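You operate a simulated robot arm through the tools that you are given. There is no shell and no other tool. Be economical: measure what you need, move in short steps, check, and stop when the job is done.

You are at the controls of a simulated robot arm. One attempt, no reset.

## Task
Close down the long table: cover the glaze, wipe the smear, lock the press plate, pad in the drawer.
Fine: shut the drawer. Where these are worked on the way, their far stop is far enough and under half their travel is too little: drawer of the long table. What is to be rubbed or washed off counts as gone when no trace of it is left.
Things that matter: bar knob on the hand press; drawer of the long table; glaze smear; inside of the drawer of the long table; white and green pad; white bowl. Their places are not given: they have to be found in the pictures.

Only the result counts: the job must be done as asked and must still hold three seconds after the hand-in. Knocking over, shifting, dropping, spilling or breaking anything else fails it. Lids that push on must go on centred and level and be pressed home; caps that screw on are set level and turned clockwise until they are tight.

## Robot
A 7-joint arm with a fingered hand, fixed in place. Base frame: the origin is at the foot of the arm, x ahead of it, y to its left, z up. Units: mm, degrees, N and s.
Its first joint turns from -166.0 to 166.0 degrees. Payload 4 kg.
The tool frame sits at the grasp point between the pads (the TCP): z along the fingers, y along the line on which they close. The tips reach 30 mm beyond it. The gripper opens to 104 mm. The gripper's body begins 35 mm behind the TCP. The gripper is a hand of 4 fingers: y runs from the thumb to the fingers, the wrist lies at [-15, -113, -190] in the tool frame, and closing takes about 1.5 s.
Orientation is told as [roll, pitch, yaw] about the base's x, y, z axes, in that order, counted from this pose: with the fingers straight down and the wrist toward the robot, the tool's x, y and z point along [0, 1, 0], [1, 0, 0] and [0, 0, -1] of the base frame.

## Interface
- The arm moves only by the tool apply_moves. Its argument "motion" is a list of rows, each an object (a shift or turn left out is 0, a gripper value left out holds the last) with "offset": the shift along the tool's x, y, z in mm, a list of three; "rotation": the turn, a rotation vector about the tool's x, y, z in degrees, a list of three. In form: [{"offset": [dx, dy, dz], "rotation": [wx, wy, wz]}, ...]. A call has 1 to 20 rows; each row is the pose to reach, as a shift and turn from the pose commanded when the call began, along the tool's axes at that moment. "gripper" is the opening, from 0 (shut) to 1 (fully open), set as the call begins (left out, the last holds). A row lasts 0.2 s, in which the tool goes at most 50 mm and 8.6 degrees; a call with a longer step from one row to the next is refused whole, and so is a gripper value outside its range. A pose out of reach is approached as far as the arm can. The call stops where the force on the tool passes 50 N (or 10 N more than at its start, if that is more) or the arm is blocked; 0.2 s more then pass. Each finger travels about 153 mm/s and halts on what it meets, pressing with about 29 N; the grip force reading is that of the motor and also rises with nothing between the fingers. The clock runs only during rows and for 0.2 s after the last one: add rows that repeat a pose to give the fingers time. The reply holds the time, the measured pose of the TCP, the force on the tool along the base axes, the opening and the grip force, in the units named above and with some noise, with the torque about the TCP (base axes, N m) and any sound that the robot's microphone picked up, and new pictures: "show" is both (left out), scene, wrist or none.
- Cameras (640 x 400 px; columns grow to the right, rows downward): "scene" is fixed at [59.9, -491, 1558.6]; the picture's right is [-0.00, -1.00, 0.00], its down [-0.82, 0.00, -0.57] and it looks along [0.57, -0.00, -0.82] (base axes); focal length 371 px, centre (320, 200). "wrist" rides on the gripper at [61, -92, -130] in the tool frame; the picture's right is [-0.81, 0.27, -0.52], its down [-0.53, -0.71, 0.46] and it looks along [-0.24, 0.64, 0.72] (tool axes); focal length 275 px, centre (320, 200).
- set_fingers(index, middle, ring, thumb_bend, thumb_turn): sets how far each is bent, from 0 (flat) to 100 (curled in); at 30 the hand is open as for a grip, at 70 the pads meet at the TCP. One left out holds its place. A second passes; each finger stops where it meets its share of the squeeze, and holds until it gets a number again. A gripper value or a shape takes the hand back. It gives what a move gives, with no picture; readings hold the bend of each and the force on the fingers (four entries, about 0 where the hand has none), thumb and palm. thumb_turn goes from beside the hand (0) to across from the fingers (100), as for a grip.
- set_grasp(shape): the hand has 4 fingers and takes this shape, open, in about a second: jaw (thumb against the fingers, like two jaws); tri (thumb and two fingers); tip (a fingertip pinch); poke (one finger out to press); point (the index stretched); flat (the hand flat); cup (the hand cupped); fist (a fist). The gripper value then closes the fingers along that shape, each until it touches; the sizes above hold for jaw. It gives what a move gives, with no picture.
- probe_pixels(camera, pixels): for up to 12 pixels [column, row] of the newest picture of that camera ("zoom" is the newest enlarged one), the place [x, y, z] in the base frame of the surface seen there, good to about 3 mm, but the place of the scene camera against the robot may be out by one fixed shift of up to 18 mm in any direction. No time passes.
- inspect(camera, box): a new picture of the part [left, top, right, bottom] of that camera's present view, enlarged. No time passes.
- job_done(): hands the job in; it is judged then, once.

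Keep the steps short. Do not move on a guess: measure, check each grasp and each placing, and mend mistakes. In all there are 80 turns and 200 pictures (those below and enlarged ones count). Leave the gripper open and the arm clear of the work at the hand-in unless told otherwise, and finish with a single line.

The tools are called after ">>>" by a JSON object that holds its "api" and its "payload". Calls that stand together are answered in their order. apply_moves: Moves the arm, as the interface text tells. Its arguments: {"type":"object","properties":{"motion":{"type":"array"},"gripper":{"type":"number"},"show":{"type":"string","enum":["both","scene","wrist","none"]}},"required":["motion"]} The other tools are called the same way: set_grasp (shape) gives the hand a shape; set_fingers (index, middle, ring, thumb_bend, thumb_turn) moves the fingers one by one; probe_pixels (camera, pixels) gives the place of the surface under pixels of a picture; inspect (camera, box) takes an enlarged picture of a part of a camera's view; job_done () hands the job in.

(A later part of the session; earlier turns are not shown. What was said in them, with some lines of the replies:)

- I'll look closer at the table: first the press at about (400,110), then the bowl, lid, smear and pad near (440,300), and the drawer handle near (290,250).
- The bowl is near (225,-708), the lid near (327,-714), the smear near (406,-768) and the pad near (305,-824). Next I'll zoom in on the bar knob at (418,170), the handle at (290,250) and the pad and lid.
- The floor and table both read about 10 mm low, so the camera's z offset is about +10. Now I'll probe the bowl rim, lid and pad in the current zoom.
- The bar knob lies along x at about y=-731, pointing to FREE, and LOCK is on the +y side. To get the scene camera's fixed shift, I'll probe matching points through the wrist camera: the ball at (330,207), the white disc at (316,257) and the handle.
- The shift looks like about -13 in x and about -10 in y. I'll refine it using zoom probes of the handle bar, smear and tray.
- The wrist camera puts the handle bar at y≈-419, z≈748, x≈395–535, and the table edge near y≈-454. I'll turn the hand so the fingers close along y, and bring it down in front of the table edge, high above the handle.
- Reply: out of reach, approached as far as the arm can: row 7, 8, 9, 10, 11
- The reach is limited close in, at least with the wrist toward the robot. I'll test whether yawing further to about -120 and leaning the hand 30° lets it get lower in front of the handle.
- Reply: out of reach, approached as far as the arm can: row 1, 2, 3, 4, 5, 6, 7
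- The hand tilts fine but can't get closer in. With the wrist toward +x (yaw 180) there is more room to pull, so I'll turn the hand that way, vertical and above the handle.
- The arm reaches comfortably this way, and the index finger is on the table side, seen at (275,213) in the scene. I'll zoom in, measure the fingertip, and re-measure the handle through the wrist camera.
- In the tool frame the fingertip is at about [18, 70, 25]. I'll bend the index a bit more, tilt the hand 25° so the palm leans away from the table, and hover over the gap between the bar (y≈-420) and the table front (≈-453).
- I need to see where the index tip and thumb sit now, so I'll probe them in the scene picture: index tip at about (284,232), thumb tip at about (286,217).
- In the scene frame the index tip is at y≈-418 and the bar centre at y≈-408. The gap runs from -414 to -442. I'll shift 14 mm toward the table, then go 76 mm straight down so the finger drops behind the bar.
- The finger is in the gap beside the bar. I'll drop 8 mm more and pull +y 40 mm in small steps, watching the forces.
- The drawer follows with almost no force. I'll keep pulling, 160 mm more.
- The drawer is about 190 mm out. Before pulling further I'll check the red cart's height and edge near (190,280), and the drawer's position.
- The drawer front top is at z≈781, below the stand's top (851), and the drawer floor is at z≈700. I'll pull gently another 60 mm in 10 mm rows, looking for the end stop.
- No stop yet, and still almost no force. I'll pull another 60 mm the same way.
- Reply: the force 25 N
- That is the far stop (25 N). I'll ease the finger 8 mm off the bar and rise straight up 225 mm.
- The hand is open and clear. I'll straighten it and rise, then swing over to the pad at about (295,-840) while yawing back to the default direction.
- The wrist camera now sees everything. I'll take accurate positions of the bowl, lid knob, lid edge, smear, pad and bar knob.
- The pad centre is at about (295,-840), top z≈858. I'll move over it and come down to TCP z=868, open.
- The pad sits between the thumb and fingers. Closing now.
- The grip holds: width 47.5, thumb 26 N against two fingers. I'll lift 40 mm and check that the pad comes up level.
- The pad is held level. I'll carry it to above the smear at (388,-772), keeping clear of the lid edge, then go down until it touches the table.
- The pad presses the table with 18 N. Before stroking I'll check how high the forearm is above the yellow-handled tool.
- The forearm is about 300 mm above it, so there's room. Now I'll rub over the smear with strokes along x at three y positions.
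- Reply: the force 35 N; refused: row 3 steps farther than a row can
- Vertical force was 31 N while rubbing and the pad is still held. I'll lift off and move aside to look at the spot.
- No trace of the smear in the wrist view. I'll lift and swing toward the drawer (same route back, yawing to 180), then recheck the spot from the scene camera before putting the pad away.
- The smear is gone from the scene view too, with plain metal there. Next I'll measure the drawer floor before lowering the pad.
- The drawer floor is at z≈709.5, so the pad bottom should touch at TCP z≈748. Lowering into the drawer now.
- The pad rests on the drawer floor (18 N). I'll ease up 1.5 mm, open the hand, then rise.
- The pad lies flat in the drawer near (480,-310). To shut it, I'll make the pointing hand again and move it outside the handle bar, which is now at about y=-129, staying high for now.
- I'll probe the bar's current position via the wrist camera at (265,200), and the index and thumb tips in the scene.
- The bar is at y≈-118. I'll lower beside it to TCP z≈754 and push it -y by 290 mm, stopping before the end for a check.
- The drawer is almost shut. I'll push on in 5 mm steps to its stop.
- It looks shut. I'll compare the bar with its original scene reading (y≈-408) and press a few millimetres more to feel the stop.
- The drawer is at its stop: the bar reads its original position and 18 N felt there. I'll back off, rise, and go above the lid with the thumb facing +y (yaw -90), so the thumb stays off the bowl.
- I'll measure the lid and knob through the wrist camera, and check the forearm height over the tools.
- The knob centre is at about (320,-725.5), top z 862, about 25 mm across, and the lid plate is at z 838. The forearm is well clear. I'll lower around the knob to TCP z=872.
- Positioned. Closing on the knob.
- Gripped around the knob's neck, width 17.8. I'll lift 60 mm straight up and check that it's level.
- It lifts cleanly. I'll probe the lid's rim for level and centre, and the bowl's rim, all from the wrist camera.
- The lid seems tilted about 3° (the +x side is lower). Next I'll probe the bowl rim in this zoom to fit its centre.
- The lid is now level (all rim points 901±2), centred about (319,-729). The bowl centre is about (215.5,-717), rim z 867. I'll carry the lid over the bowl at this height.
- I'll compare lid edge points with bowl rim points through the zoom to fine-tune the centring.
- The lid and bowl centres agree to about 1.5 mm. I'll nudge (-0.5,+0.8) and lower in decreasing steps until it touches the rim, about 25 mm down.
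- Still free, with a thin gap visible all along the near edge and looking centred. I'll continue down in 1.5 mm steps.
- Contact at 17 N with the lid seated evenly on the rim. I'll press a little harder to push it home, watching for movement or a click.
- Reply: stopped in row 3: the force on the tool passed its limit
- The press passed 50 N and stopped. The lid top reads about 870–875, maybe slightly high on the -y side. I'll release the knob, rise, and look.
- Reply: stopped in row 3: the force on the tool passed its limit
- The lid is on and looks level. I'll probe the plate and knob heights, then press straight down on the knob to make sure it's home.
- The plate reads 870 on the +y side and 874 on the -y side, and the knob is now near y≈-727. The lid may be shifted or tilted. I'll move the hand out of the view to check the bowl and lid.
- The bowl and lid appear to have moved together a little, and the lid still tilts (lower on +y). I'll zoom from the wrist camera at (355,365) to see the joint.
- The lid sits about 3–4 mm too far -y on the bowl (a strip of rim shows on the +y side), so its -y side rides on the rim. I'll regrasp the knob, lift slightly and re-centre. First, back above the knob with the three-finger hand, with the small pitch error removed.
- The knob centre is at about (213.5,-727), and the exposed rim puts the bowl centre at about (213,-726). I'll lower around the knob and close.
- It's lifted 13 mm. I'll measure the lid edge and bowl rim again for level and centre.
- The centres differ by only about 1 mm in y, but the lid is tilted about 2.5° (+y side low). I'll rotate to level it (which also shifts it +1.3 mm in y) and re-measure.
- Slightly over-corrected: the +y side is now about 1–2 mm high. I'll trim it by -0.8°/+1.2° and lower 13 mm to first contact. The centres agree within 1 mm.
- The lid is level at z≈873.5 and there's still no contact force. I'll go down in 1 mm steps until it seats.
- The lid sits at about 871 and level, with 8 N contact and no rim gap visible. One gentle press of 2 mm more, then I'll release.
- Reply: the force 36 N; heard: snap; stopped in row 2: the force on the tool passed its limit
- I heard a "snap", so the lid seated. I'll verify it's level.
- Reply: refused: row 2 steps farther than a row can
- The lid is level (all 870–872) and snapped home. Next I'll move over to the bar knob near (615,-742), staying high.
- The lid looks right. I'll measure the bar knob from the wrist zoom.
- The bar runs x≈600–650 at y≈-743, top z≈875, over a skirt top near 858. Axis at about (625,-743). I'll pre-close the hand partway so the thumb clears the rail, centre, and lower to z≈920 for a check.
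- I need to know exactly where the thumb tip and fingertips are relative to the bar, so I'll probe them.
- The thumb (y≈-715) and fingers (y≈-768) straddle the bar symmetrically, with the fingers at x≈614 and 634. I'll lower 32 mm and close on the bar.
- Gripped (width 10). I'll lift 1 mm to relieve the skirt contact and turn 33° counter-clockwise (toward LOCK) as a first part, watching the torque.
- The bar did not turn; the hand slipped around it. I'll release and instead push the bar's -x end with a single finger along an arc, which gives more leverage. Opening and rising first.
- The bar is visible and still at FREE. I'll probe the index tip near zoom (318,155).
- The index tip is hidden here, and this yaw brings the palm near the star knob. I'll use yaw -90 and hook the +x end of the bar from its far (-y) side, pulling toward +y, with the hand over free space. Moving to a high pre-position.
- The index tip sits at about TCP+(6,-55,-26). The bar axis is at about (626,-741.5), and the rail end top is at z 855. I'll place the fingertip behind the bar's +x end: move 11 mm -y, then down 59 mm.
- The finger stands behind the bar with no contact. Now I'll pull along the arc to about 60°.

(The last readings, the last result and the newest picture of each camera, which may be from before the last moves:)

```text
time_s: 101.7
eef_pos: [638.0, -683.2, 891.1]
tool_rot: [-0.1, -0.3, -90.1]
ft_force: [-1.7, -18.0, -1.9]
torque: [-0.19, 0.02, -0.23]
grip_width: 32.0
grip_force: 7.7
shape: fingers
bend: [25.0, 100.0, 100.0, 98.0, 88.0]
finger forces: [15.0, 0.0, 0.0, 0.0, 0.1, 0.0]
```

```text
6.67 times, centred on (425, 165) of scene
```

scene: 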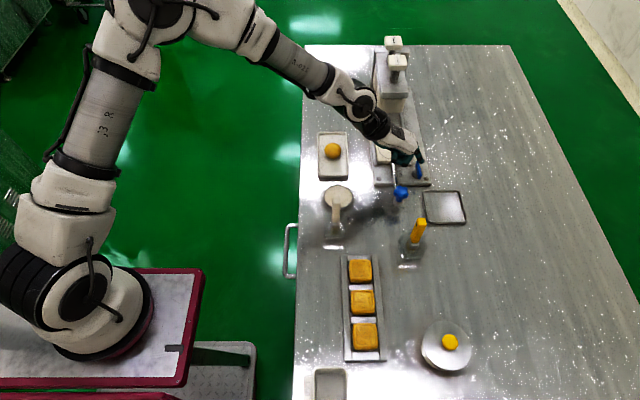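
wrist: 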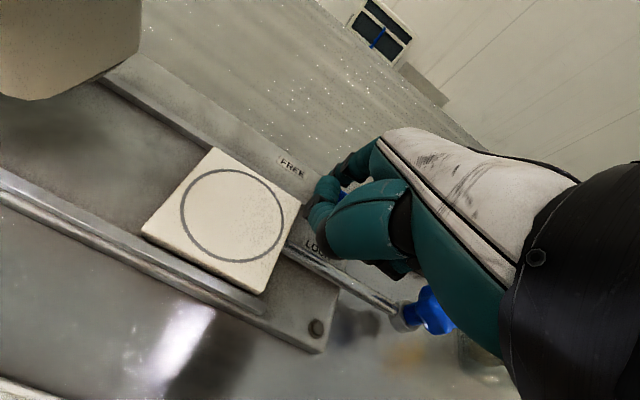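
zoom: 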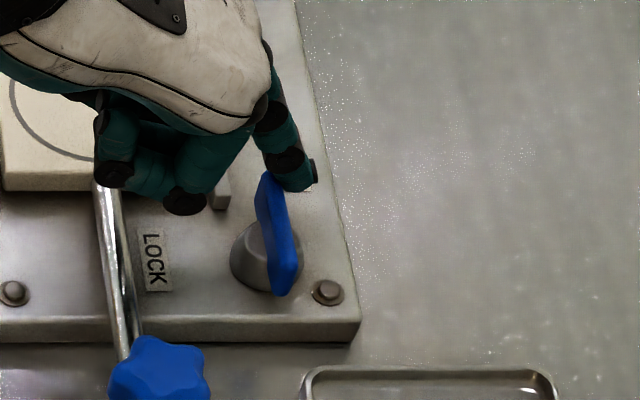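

The index bent back (38→25) at 15 N without turning the bar, so it's stiffer than that. The finger is rigid sideways, so I'll push the -x end with the side of the finger instead, at yaw -25. Backing off, rising, and repositioning high.

>>> {"api": "apply_moves", "payload": {"motion": [{"offset": [0, 14, 0]}, {"offset": [0, 22, 0]}, {"offset": [0, 22, -40]}, {"offset": [0, 22, -70]}], "show": "none"}}

>>> {"api": "apply_moves", "payload": {"motion": [{"offset": [-11, 0, 0], "rotation": [0, 0, -8.1]}, {"offset": [-21, 0, 0], "rotation": [0, 0, -16.2]}, {"offset": [-32, 0, 0], "rotation": [0, 0, -24.4]}, {"offset": [-43, 0, 0], "rotation": [0, 0, -32.5]}, {"offset": [-53, 0, 0], "rotation": [0, 0, -40.6]}, {"offset": [-64, 0, 0], "rotation": [0, 0, -48.8]}, {"offset": [-75, 0, 0], "rotation": [0, 0, -57]}, {"offset": [-85, 0, 0], "rotation": [0, 0, -65]}, {"offset": [-85, 0, 0], "rotation": [0, 0, -65]}]}}

>>> {"api": "set_fingers", "payload": {"index": 38}}

>>> {"api": "inspect", "payload": {"camera": "scene", "box": [385, 135, 455, 205]}}

```text
time_s: 102.7
eef_pos: [638.9, -702.6, 960.6]
tool_rot: [0.0, -0.2, -90.0]
ft_force: [0.6, 0.0, -0.3]
torque: [0.01, -0.01, -0.01]
grip_width: 23.9
grip_force: 0.0
shape: fingers
bend: [38.0, 100.0, 100.0, 98.0, 88.0]
finger forces: [0.1, 0.1, 0.0, 0.0, 0.0, 0.0]
```

```text
time_s: 104.7
eef_pos: [552.8, -702.4, 963.3]
tool_rot: [-0.2, -0.1, -25.0]
ft_force: [-0.1, 0.3, -0.2]
torque: [0.01, 0.0, -0.02]
grip_width: 24.0
grip_force: 0.1
shape: fingers
bend: [38.0, 100.0, 100.0, 98.0, 88.0]
finger forces: [0.1, 0.0, 0.1, 0.1, 0.0, 0.1]
```

scene: 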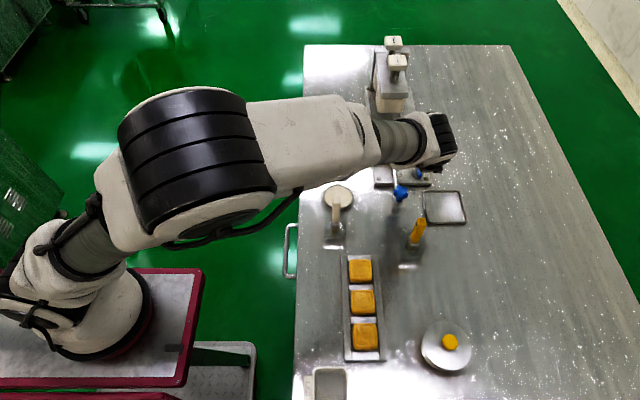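
wrist: 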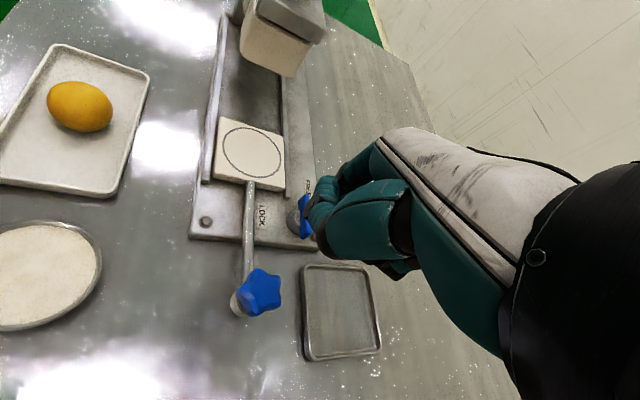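

```text
time_s: 105.7
eef_pos: [553.3, -702.5, 962.2]
tool_rot: [-0.1, -0.1, -25.1]
ft_force: [0.2, -0.1, 0.0]
torque: [0.0, -0.03, 0.0]
grip_width: 23.8
grip_force: 0.1
shape: fingers
bend: [38.0, 100.0, 100.0, 98.0, 88.0]
finger forces: [0.0, 0.1, 0.0, 0.0, 0.1, 0.0]
```

```text
5.71 times, centred on (420, 170) of scene
5 turns are left
```

zoom: 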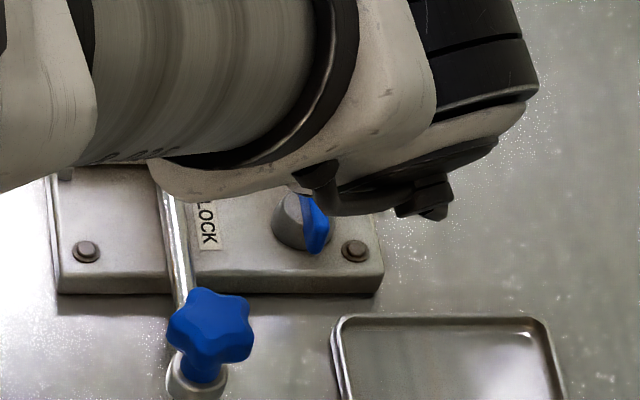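

5 turns are left, so I need to combine steps. I'm going to turn to yaw 0, lower beside the bar's -x end, push it around the arc with the finger's side, then retreat upward and look.

>>> {"api": "apply_moves", "payload": {"motion": [{"offset": [-6.5, 3.2, 0], "rotation": [0, 0, -8]}, {"offset": [-13, 6.4, 0], "rotation": [0, 0, -16.4]}, {"offset": [-19.3, 9.5, 0], "rotation": [0, 0, -25]}, {"offset": [-19.3, 9.5, 35], "rotation": [0, 0, -25]}, {"offset": [-19.3, 9.5, 60], "rotation": [0, 0, -25]}, {"offset": [-19.3, 9.5, 70], "rotation": [0, 0, -25]}, {"offset": [-30.1, 14.6, 70], "rotation": [0, 0, -25]}, {"offset": [-37.1, 15.6, 70], "rotation": [0, 0, -25]}, {"offset": [-42, 17.2, 70], "rotation": [0, 0, -25]}, {"offset": [-46.3, 19.9, 70], "rotation": [0, 0, -25]}, {"offset": [-49.9, 23.6, 70], "rotation": [0, 0, -25]}, {"offset": [-52.3, 28.2, 70], "rotation": [0, 0, -25]}, {"offset": [-53.9, 33.4, 70], "rotation": [0, 0, -25]}], "show": "wrist"}}

>>> {"api": "apply_moves", "payload": {"motion": [{"offset": [8, -15, 0]}, {"offset": [8, -15, -40]}, {"offset": [8, -30, -75]}, {"offset": [8, -60, -75]}]}}

>>> {"api": "inspect", "payload": {"camera": "wrist", "box": [220, 140, 380, 300]}}

>>> {"api": "inspect", "payload": {"camera": "scene", "box": [385, 135, 455, 205]}}

```text
time_s: 108.5
eef_pos: [559.5, -766.3, 891.3]
tool_rot: [-0.2, 0.0, -0.2]
ft_force: [-12.7, 18.1, 0.9]
torque: [0.37, 0.16, 1.03]
grip_width: 19.8
grip_force: 9.5
shape: fingers
bend: [38.0, 100.0, 100.0, 95.0, 87.0]
finger forces: [17.8, 0.0, 0.1, 0.0, 0.0, 0.0]
```

wrist: 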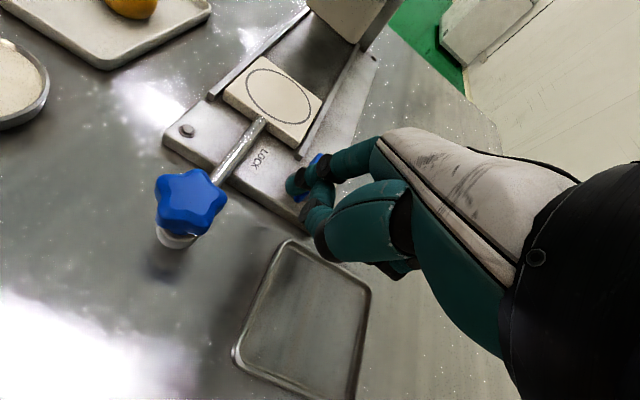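

```text
time_s: 109.5
eef_pos: [501.7, -758.4, 967.4]
tool_rot: [-0.2, 0.0, 0.0]
ft_force: [-0.4, -0.4, -0.1]
torque: [0.0, 0.02, -0.01]
grip_width: 23.8
grip_force: 0.2
shape: fingers
bend: [38.0, 100.0, 100.0, 98.0, 88.0]
finger forces: [0.0, 0.0, 0.0, 0.1, 0.0, 0.0]
```

scene: 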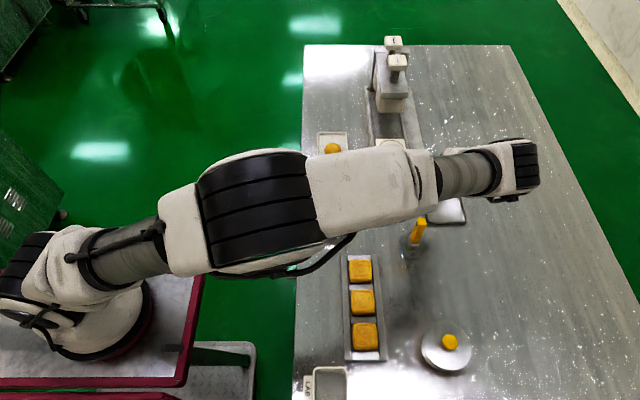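
wrist: 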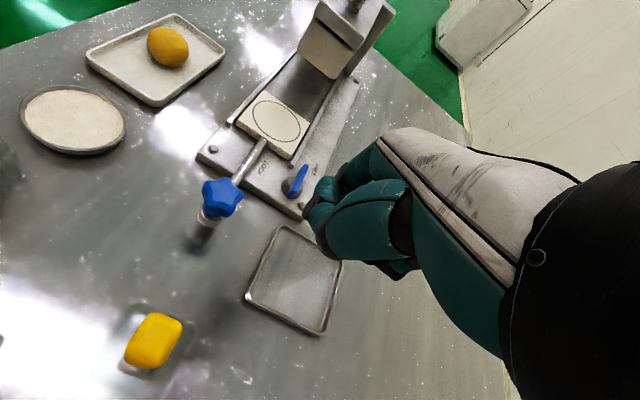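

```text
2.50 times, centred on (300, 220) of wrist
```

zoom: 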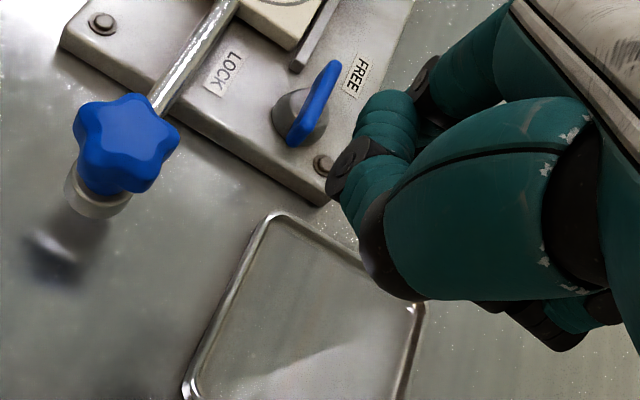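

```text
5.71 times, centred on (420, 170) of scene
4 turns are left
```

zoom: 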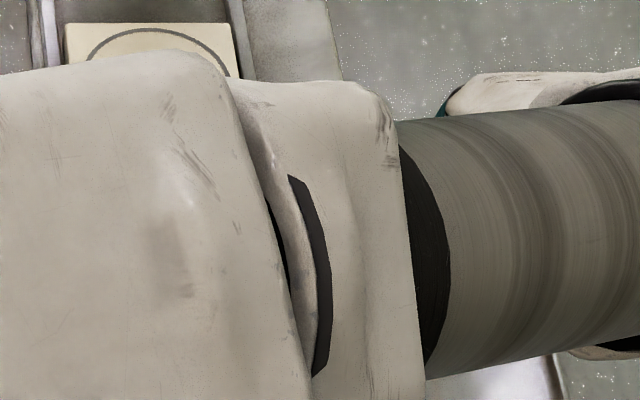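

The bar still didn't turn, because one finger yields at about 18 N. I'll grip the bar near its -x end (thumb on the +y side) for leverage, and swing the whole hand along the arc so the thumb drives it round.

>>> {"api": "apply_moves", "payload": {"motion": [{"offset": [1.5, 9.5, 0], "rotation": [0, 0, 8.2]}, {"offset": [3, 19, 0], "rotation": [0, 0, 16.4]}, {"offset": [4.5, 28.6, 0], "rotation": [0, 0, 24.5]}, {"offset": [6, 38, 0], "rotation": [0, 0, 32.7]}, {"offset": [7.5, 47.7, 0], "rotation": [0, 0, 40.9]}, {"offset": [9, 57, 0], "rotation": [0, 0, 49.1]}, {"offset": [10.5, 66.8, 0], "rotation": [0, 0, 57.3]}, {"offset": [12, 76.4, 0], "rotation": [0, 0, 65.5]}, {"offset": [13.4, 86, 0], "rotation": [0, 0, 73.6]}, {"offset": [15, 95.5, 0], "rotation": [0, 0, 81.8]}, {"offset": [16.4, 105.3, 0], "rotation": [0, 0, 90]}, {"offset": [16.4, 105.3, 0], "rotation": [0, 0, 90]}], "show": "none"}}

>>> {"api": "set_grasp", "payload": {"shape": "tri"}}

>>> {"api": "apply_moves", "payload": {"motion": [{"offset": [0, 0, 0]}, {"offset": [0, 0, 0]}, {"offset": [0, 0, 0]}, {"offset": [0, 0, 0]}, {"offset": [0, 0, 40]}, {"offset": [0, 0, 65]}, {"offset": [0, 0, 77]}], "gripper": 0.45, "show": "wrist"}}

>>> {"api": "apply_moves", "payload": {"motion": [{"offset": [0, 0, 0]}, {"offset": [0, 0, 0]}, {"offset": [0, 0, 0]}, {"offset": [0, 0, 0]}, {"offset": [0, 0, 0]}, {"offset": [0, 0, 0]}, {"offset": [0.3, 3, 0]}, {"offset": [0.6, 7.6, 0], "rotation": [0, 0, -2]}, {"offset": [2.2, 10.7, 0], "rotation": [0, 0, -8]}, {"offset": [4.8, 14, 0], "rotation": [0, 0, -16]}, {"offset": [8, 16.6, 0], "rotation": [0, 0, -24]}, {"offset": [11.7, 18.5, 0], "rotation": [0, 0, -32]}, {"offset": [15.7, 19.7, 0], "rotation": [0, 0, -40]}, {"offset": [19.9, 19.9, 0], "rotation": [0, 0, -48]}, {"offset": [24, 19.3, 0], "rotation": [0, 0, -56]}, {"offset": [27.3, 18.1, 0], "rotation": [0, 0, -62]}, {"offset": [29.7, 16.8, 0], "rotation": [0, 0, -66]}, {"offset": [29.7, 16.8, 0], "rotation": [0, 0, -66]}], "gripper": 0}}

>>> {"api": "inspect", "payload": {"camera": "wrist", "box": [220, 160, 360, 300]}}

>>> {"api": "inspect", "payload": {"camera": "scene", "box": [385, 135, 455, 205]}}

```text
time_s: 112.1
eef_pos: [606.1, -740.8, 966.3]
tool_rot: [0.1, -0.1, -90.1]
ft_force: [-0.2, 0.5, 0.2]
torque: [0.01, 0.0, -0.02]
grip_width: 23.7
grip_force: 0.0
shape: fingers
bend: [38.0, 100.0, 100.0, 98.0, 88.0]
finger forces: [0.0, 0.0, 0.0, 0.1, 0.0, 0.1]
```

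```text
time_s: 113.0
eef_pos: [606.7, -741.6, 966.5]
tool_rot: [0.0, -0.2, -90.1]
ft_force: [-0.3, 0.2, -1.1]
torque: [-0.01, -0.01, -0.01]
grip_width: 103.7
grip_force: 0.0
shape: tri
bend: [30.0, 30.0, 99.0, 30.0, 97.0]
finger forces: [0.0, 0.0, 0.1, 0.0, 0.0, 0.1]
```

```text
time_s: 114.6
eef_pos: [605.5, -741.1, 889.5]
tool_rot: [0.0, -0.2, -90.1]
ft_force: [-0.6, -0.2, 0.9]
torque: [-0.03, -0.01, 0.02]
grip_width: 47.1
grip_force: 0.1
shape: tri
bend: [74.0, 47.0, 99.0, 71.0, 100.0]
finger forces: [0.0, 0.0, 0.0, 0.0, 0.0, 0.0]
```

wrist: 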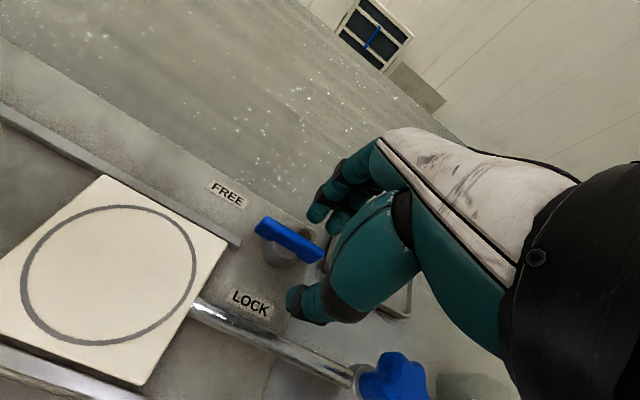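

```text
time_s: 117.3
eef_pos: [615.6, -756.1, 891.3]
tool_rot: [-0.1, 0.2, -57.1]
ft_force: [-18.6, 32.2, 20.0]
torque: [1.16, 0.63, -0.07]
grip_width: 1.0
grip_force: 29.3
shape: tri
bend: [74.0, 72.0, 100.0, 61.0, 100.0]
finger forces: [4.2, 0.1, 0.0, 0.0, 37.8, 0.1]
stopped in row 13: the force on the tool passed its limit (the readings are from after the stop); the commanded pose is now the measured one
```

scene: 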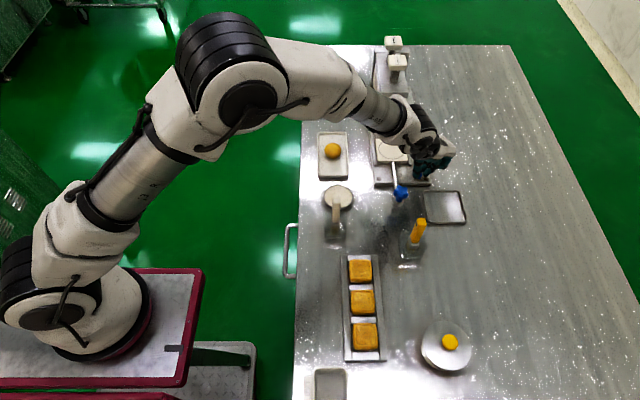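
wrist: 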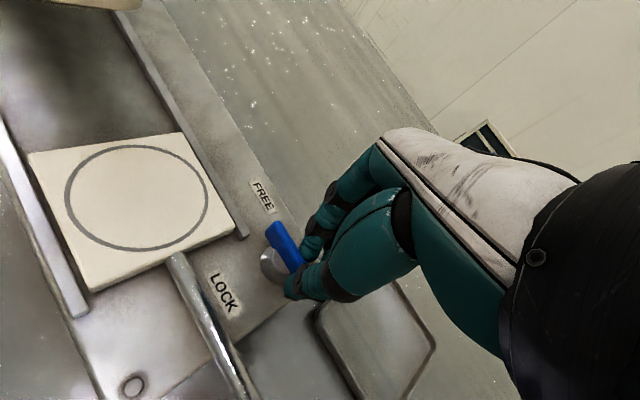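

```text
2.86 times, centred on (290, 230) of wrist
```

zoom: 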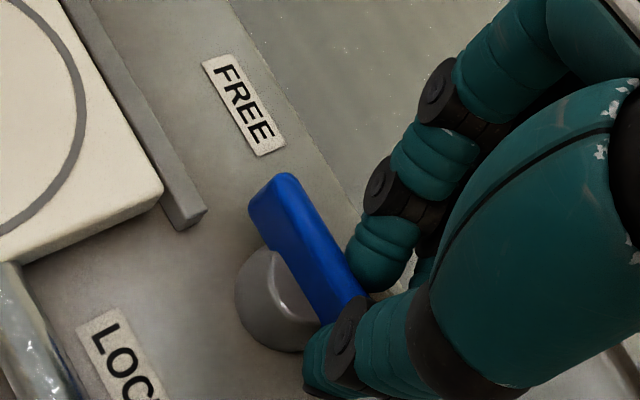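

```text
5.71 times, centred on (420, 170) of scene
3 turns are left
```

zoom: 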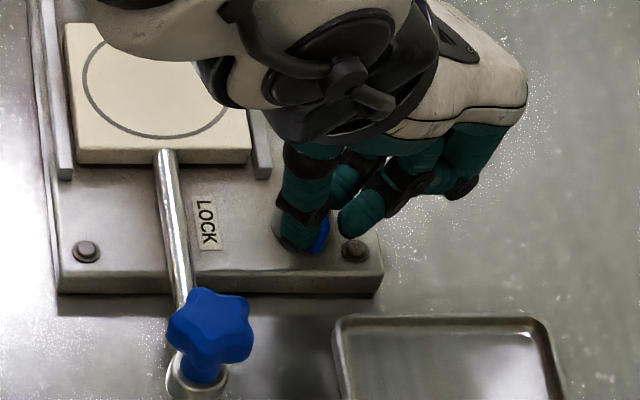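

The thumb pushed with 38 N counter-clockwise and the bar did not move at all, so it sits at a stop in that direction. The knob must turn the other way, clockwise, to lie across toward LOCK. I'll retreat, set the pointing finger at yaw -45, push the -x end +y then +x with the finger's rigid side, then retreat and look.

>>> {"api": "apply_moves", "payload": {"motion": [{"offset": [0, -8, 0]}, {"offset": [0, -8, -40]}, {"offset": [0, -8, -75]}, {"offset": [0, -8, -75]}], "show": "none"}}

>>> {"api": "set_grasp", "payload": {"shape": "point"}}

>>> {"api": "set_fingers", "payload": {"index": 38}}

>>> {"api": "apply_moves", "payload": {"motion": [{"offset": [-9, -15, 0], "rotation": [0, 0, -4]}, {"offset": [-17, -29, 0], "rotation": [0, 0, -8]}, {"offset": [-25.7, -43.6, 0], "rotation": [0, 0, -12]}, {"offset": [-25.7, -43.6, 0], "rotation": [0, 0, -12]}, {"offset": [-25.7, -43.6, 35], "rotation": [0, 0, -12]}, {"offset": [-25.7, -43.6, 60], "rotation": [0, 0, -12]}, {"offset": [-25.7, -43.6, 76], "rotation": [0, 0, -12]}], "show": "wrist"}}

>>> {"api": "apply_moves", "payload": {"motion": [{"offset": [6.4, -6.4, 0]}, {"offset": [9.9, -12.3, 0]}, {"offset": [13.1, -16.2, 0]}, {"offset": [17.1, -19.1, 0]}, {"offset": [21.8, -20.9, 0]}, {"offset": [26.9, -21.4, 0]}, {"offset": [32.5, -19.8, 0]}, {"offset": [36.6, -16.8, 0]}, {"offset": [36.6, -16.8, 0]}], "show": "wrist"}}

>>> {"api": "apply_moves", "payload": {"motion": [{"offset": [-9, -9, 0]}, {"offset": [-9, -9, -40]}, {"offset": [-9, -9, -80]}, {"offset": [-9, -45, -90]}, {"offset": [-9, -85, -90]}]}}

>>> {"api": "inspect", "payload": {"camera": "wrist", "box": [200, 120, 360, 280]}}

>>> {"api": "inspect", "payload": {"camera": "scene", "box": [385, 135, 455, 205]}}

```text
time_s: 118.3
eef_pos: [613.7, -752.4, 963.9]
tool_rot: [-0.2, -0.1, -57.3]
ft_force: [-0.2, -0.2, -0.4]
torque: [0.01, 0.02, 0.01]
grip_width: 0.3
grip_force: 29.4
shape: tri
bend: [72.0, 72.0, 100.0, 75.0, 100.0]
finger forces: [0.0, 0.0, 0.0, 0.1, 0.0, 0.1]
```

```text
time_s: 119.2
eef_pos: [614.0, -751.3, 963.6]
tool_rot: [0.0, 0.0, -57.1]
ft_force: [-0.5, 0.5, -0.4]
torque: [-0.01, 0.02, 0.01]
grip_width: 96.1
grip_force: 0.1
shape: point
bend: [20.0, 100.0, 100.0, 98.0, 88.0]
finger forces: [0.1, 0.1, 0.0, 0.0, 0.0, 0.0]
```

```text
time_s: 120.2
eef_pos: [613.5, -752.7, 964.1]
tool_rot: [0.0, 0.1, -57.3]
ft_force: [0.7, 0.1, 0.3]
torque: [0.0, -0.01, 0.0]
grip_width: 23.7
grip_force: 0.0
shape: fingers
bend: [38.0, 100.0, 100.0, 98.0, 88.0]
finger forces: [0.1, 0.0, 0.0, 0.1, 0.1, 0.0]
```

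```text
time_s: 121.8
eef_pos: [569.2, -727.4, 889.6]
tool_rot: [-0.1, 0.0, -45.2]
ft_force: [0.2, 0.5, -0.5]
torque: [0.0, -0.01, 0.02]
grip_width: 23.8
grip_force: 0.1
shape: fingers
bend: [38.0, 100.0, 100.0, 98.0, 88.0]
finger forces: [0.1, 0.1, 0.0, 0.1, 0.0, 0.0]
```

wrist: 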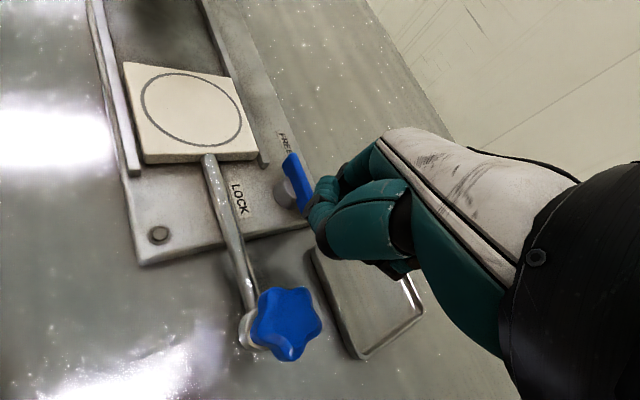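

```text
time_s: 123.8
eef_pos: [580.7, -692.6, 888.5]
tool_rot: [0.0, 0.0, -45.3]
ft_force: [-9.6, -2.1, 1.2]
torque: [-0.1, 0.12, -0.39]
grip_width: 23.7
grip_force: 4.7
shape: fingers
bend: [42.0, 100.0, 100.0, 98.0, 88.0]
finger forces: [9.5, 0.0, 0.0, 0.0, 0.0, 0.0]
```

wrist: 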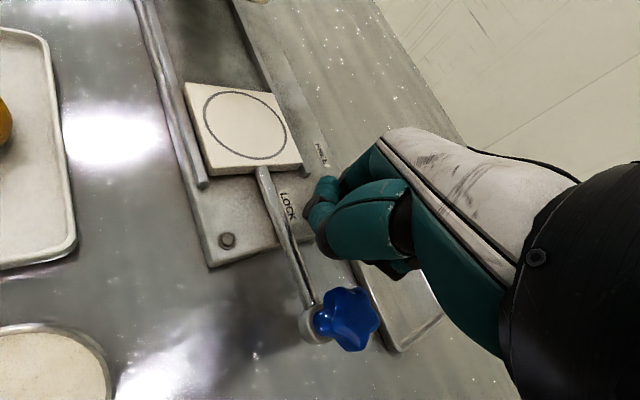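

```text
time_s: 125.0
eef_pos: [514.8, -637.9, 978.9]
tool_rot: [-0.1, -0.1, -45.2]
ft_force: [0.1, -0.4, 0.6]
torque: [0.0, 0.02, -0.02]
grip_width: 23.7
grip_force: 0.1
shape: fingers
bend: [38.0, 100.0, 100.0, 98.0, 88.0]
finger forces: [0.0, 0.0, 0.1, 0.1, 0.0, 0.0]
```

scene: 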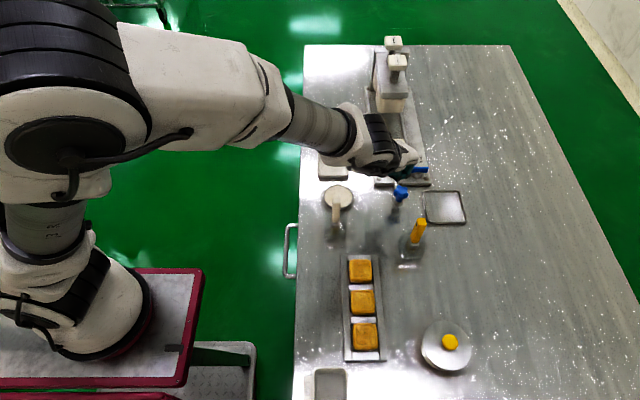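
wrist: 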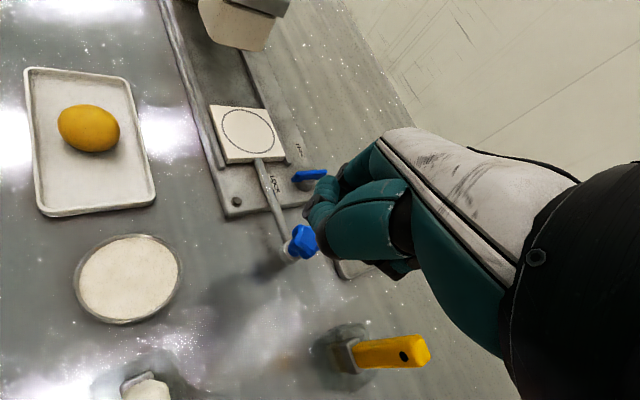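

```text
2.50 times, centred on (280, 200) of wrist
```

zoom: 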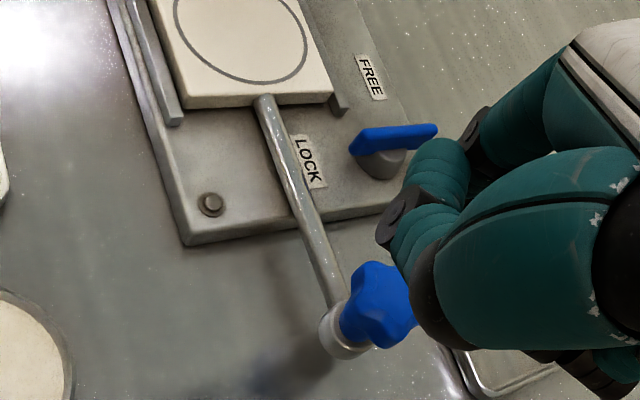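

```text
5.71 times, centred on (420, 170) of scene
2 turns are left
```

zoom: 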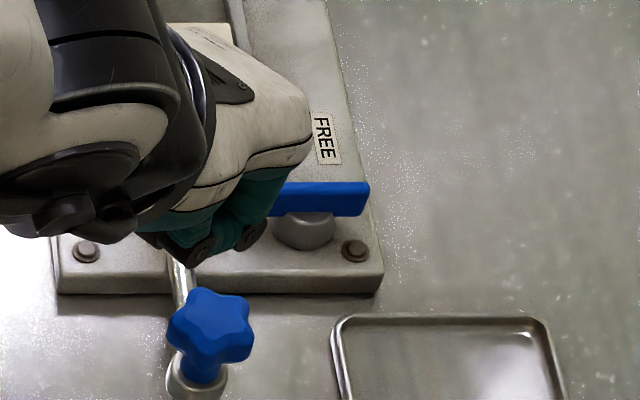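

The knob turned clockwise: the bar now lies exactly across (horizontal in the scene zoom, parallel to the base's front edge), pointing at LOCK. It held at 90° against a command of 100°, so it is at its stop. I'll rise clear and open the hand.

>>> {"api": "apply_moves", "payload": {"motion": [{"offset": [0, 0, -40]}, {"offset": [0, -20, -80]}, {"offset": [0, -50, -115]}, {"offset": [0, -80, -130]}], "show": "scene"}}

>>> {"api": "set_grasp", "payload": {"shape": "jaw"}}

>>> {"api": "inspect", "payload": {"camera": "scene", "box": [270, 140, 500, 400]}}

```text
time_s: 126.0
eef_pos: [456.4, -581.9, 1107.0]
tool_rot: [0.0, 0.0, -45.1]
ft_force: [-0.1, -0.1, -0.6]
torque: [0.01, 0.02, -0.02]
grip_width: 23.9
grip_force: 0.1
shape: fingers
bend: [38.0, 100.0, 100.0, 98.0, 88.0]
finger forces: [0.0, 0.0, 0.0, 0.0, 0.1, 0.1]
```

scene: 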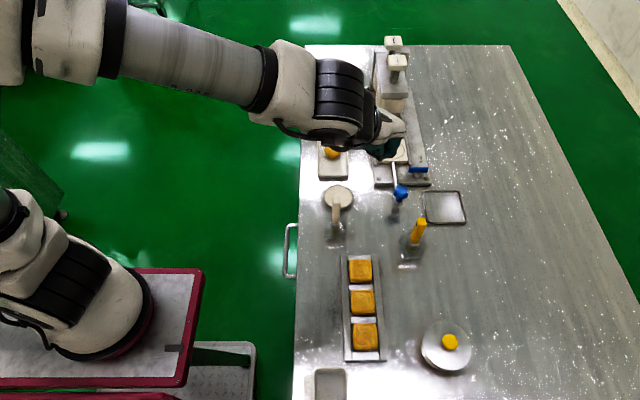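

```text
time_s: 126.9
eef_pos: [457.2, -582.1, 1107.2]
tool_rot: [0.0, -0.1, -45.3]
ft_force: [0.2, 0.3, -0.7]
torque: [0.0, 0.02, -0.01]
grip_width: 103.6
grip_force: 0.0
shape: jaw
bend: [30.0, 30.0, 30.0, 30.0, 97.0]
finger forces: [0.1, 0.0, 0.0, 0.1, 0.0, 0.0]
```

```text
1.54 times, centred on (385, 270) of scene
1 turns are left
```

zoom: 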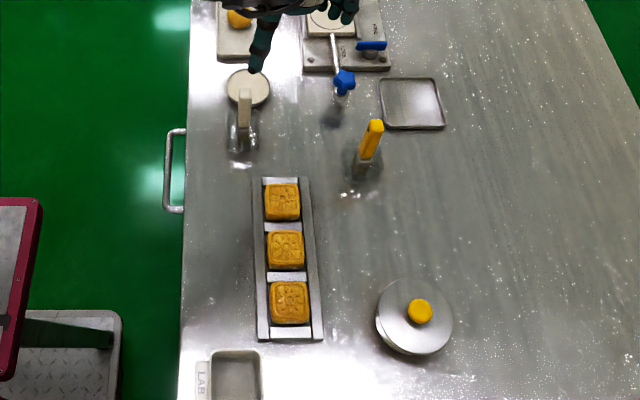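

The lid is snapped on, the smear is gone, the knob is at LOCK, the pad is in the shut drawer, and the hand is open and clear. Handing in.

>>> {"api": "job_done", "payload": {}}

```text
The job is handed in.
```

I handed the job in with the glaze covered (the lid snapped on and level), the smear wiped off, the press plate knob turned to LOCK, and the pad in the shut drawer; pressing the lid on shifted the bowl about 9 mm.
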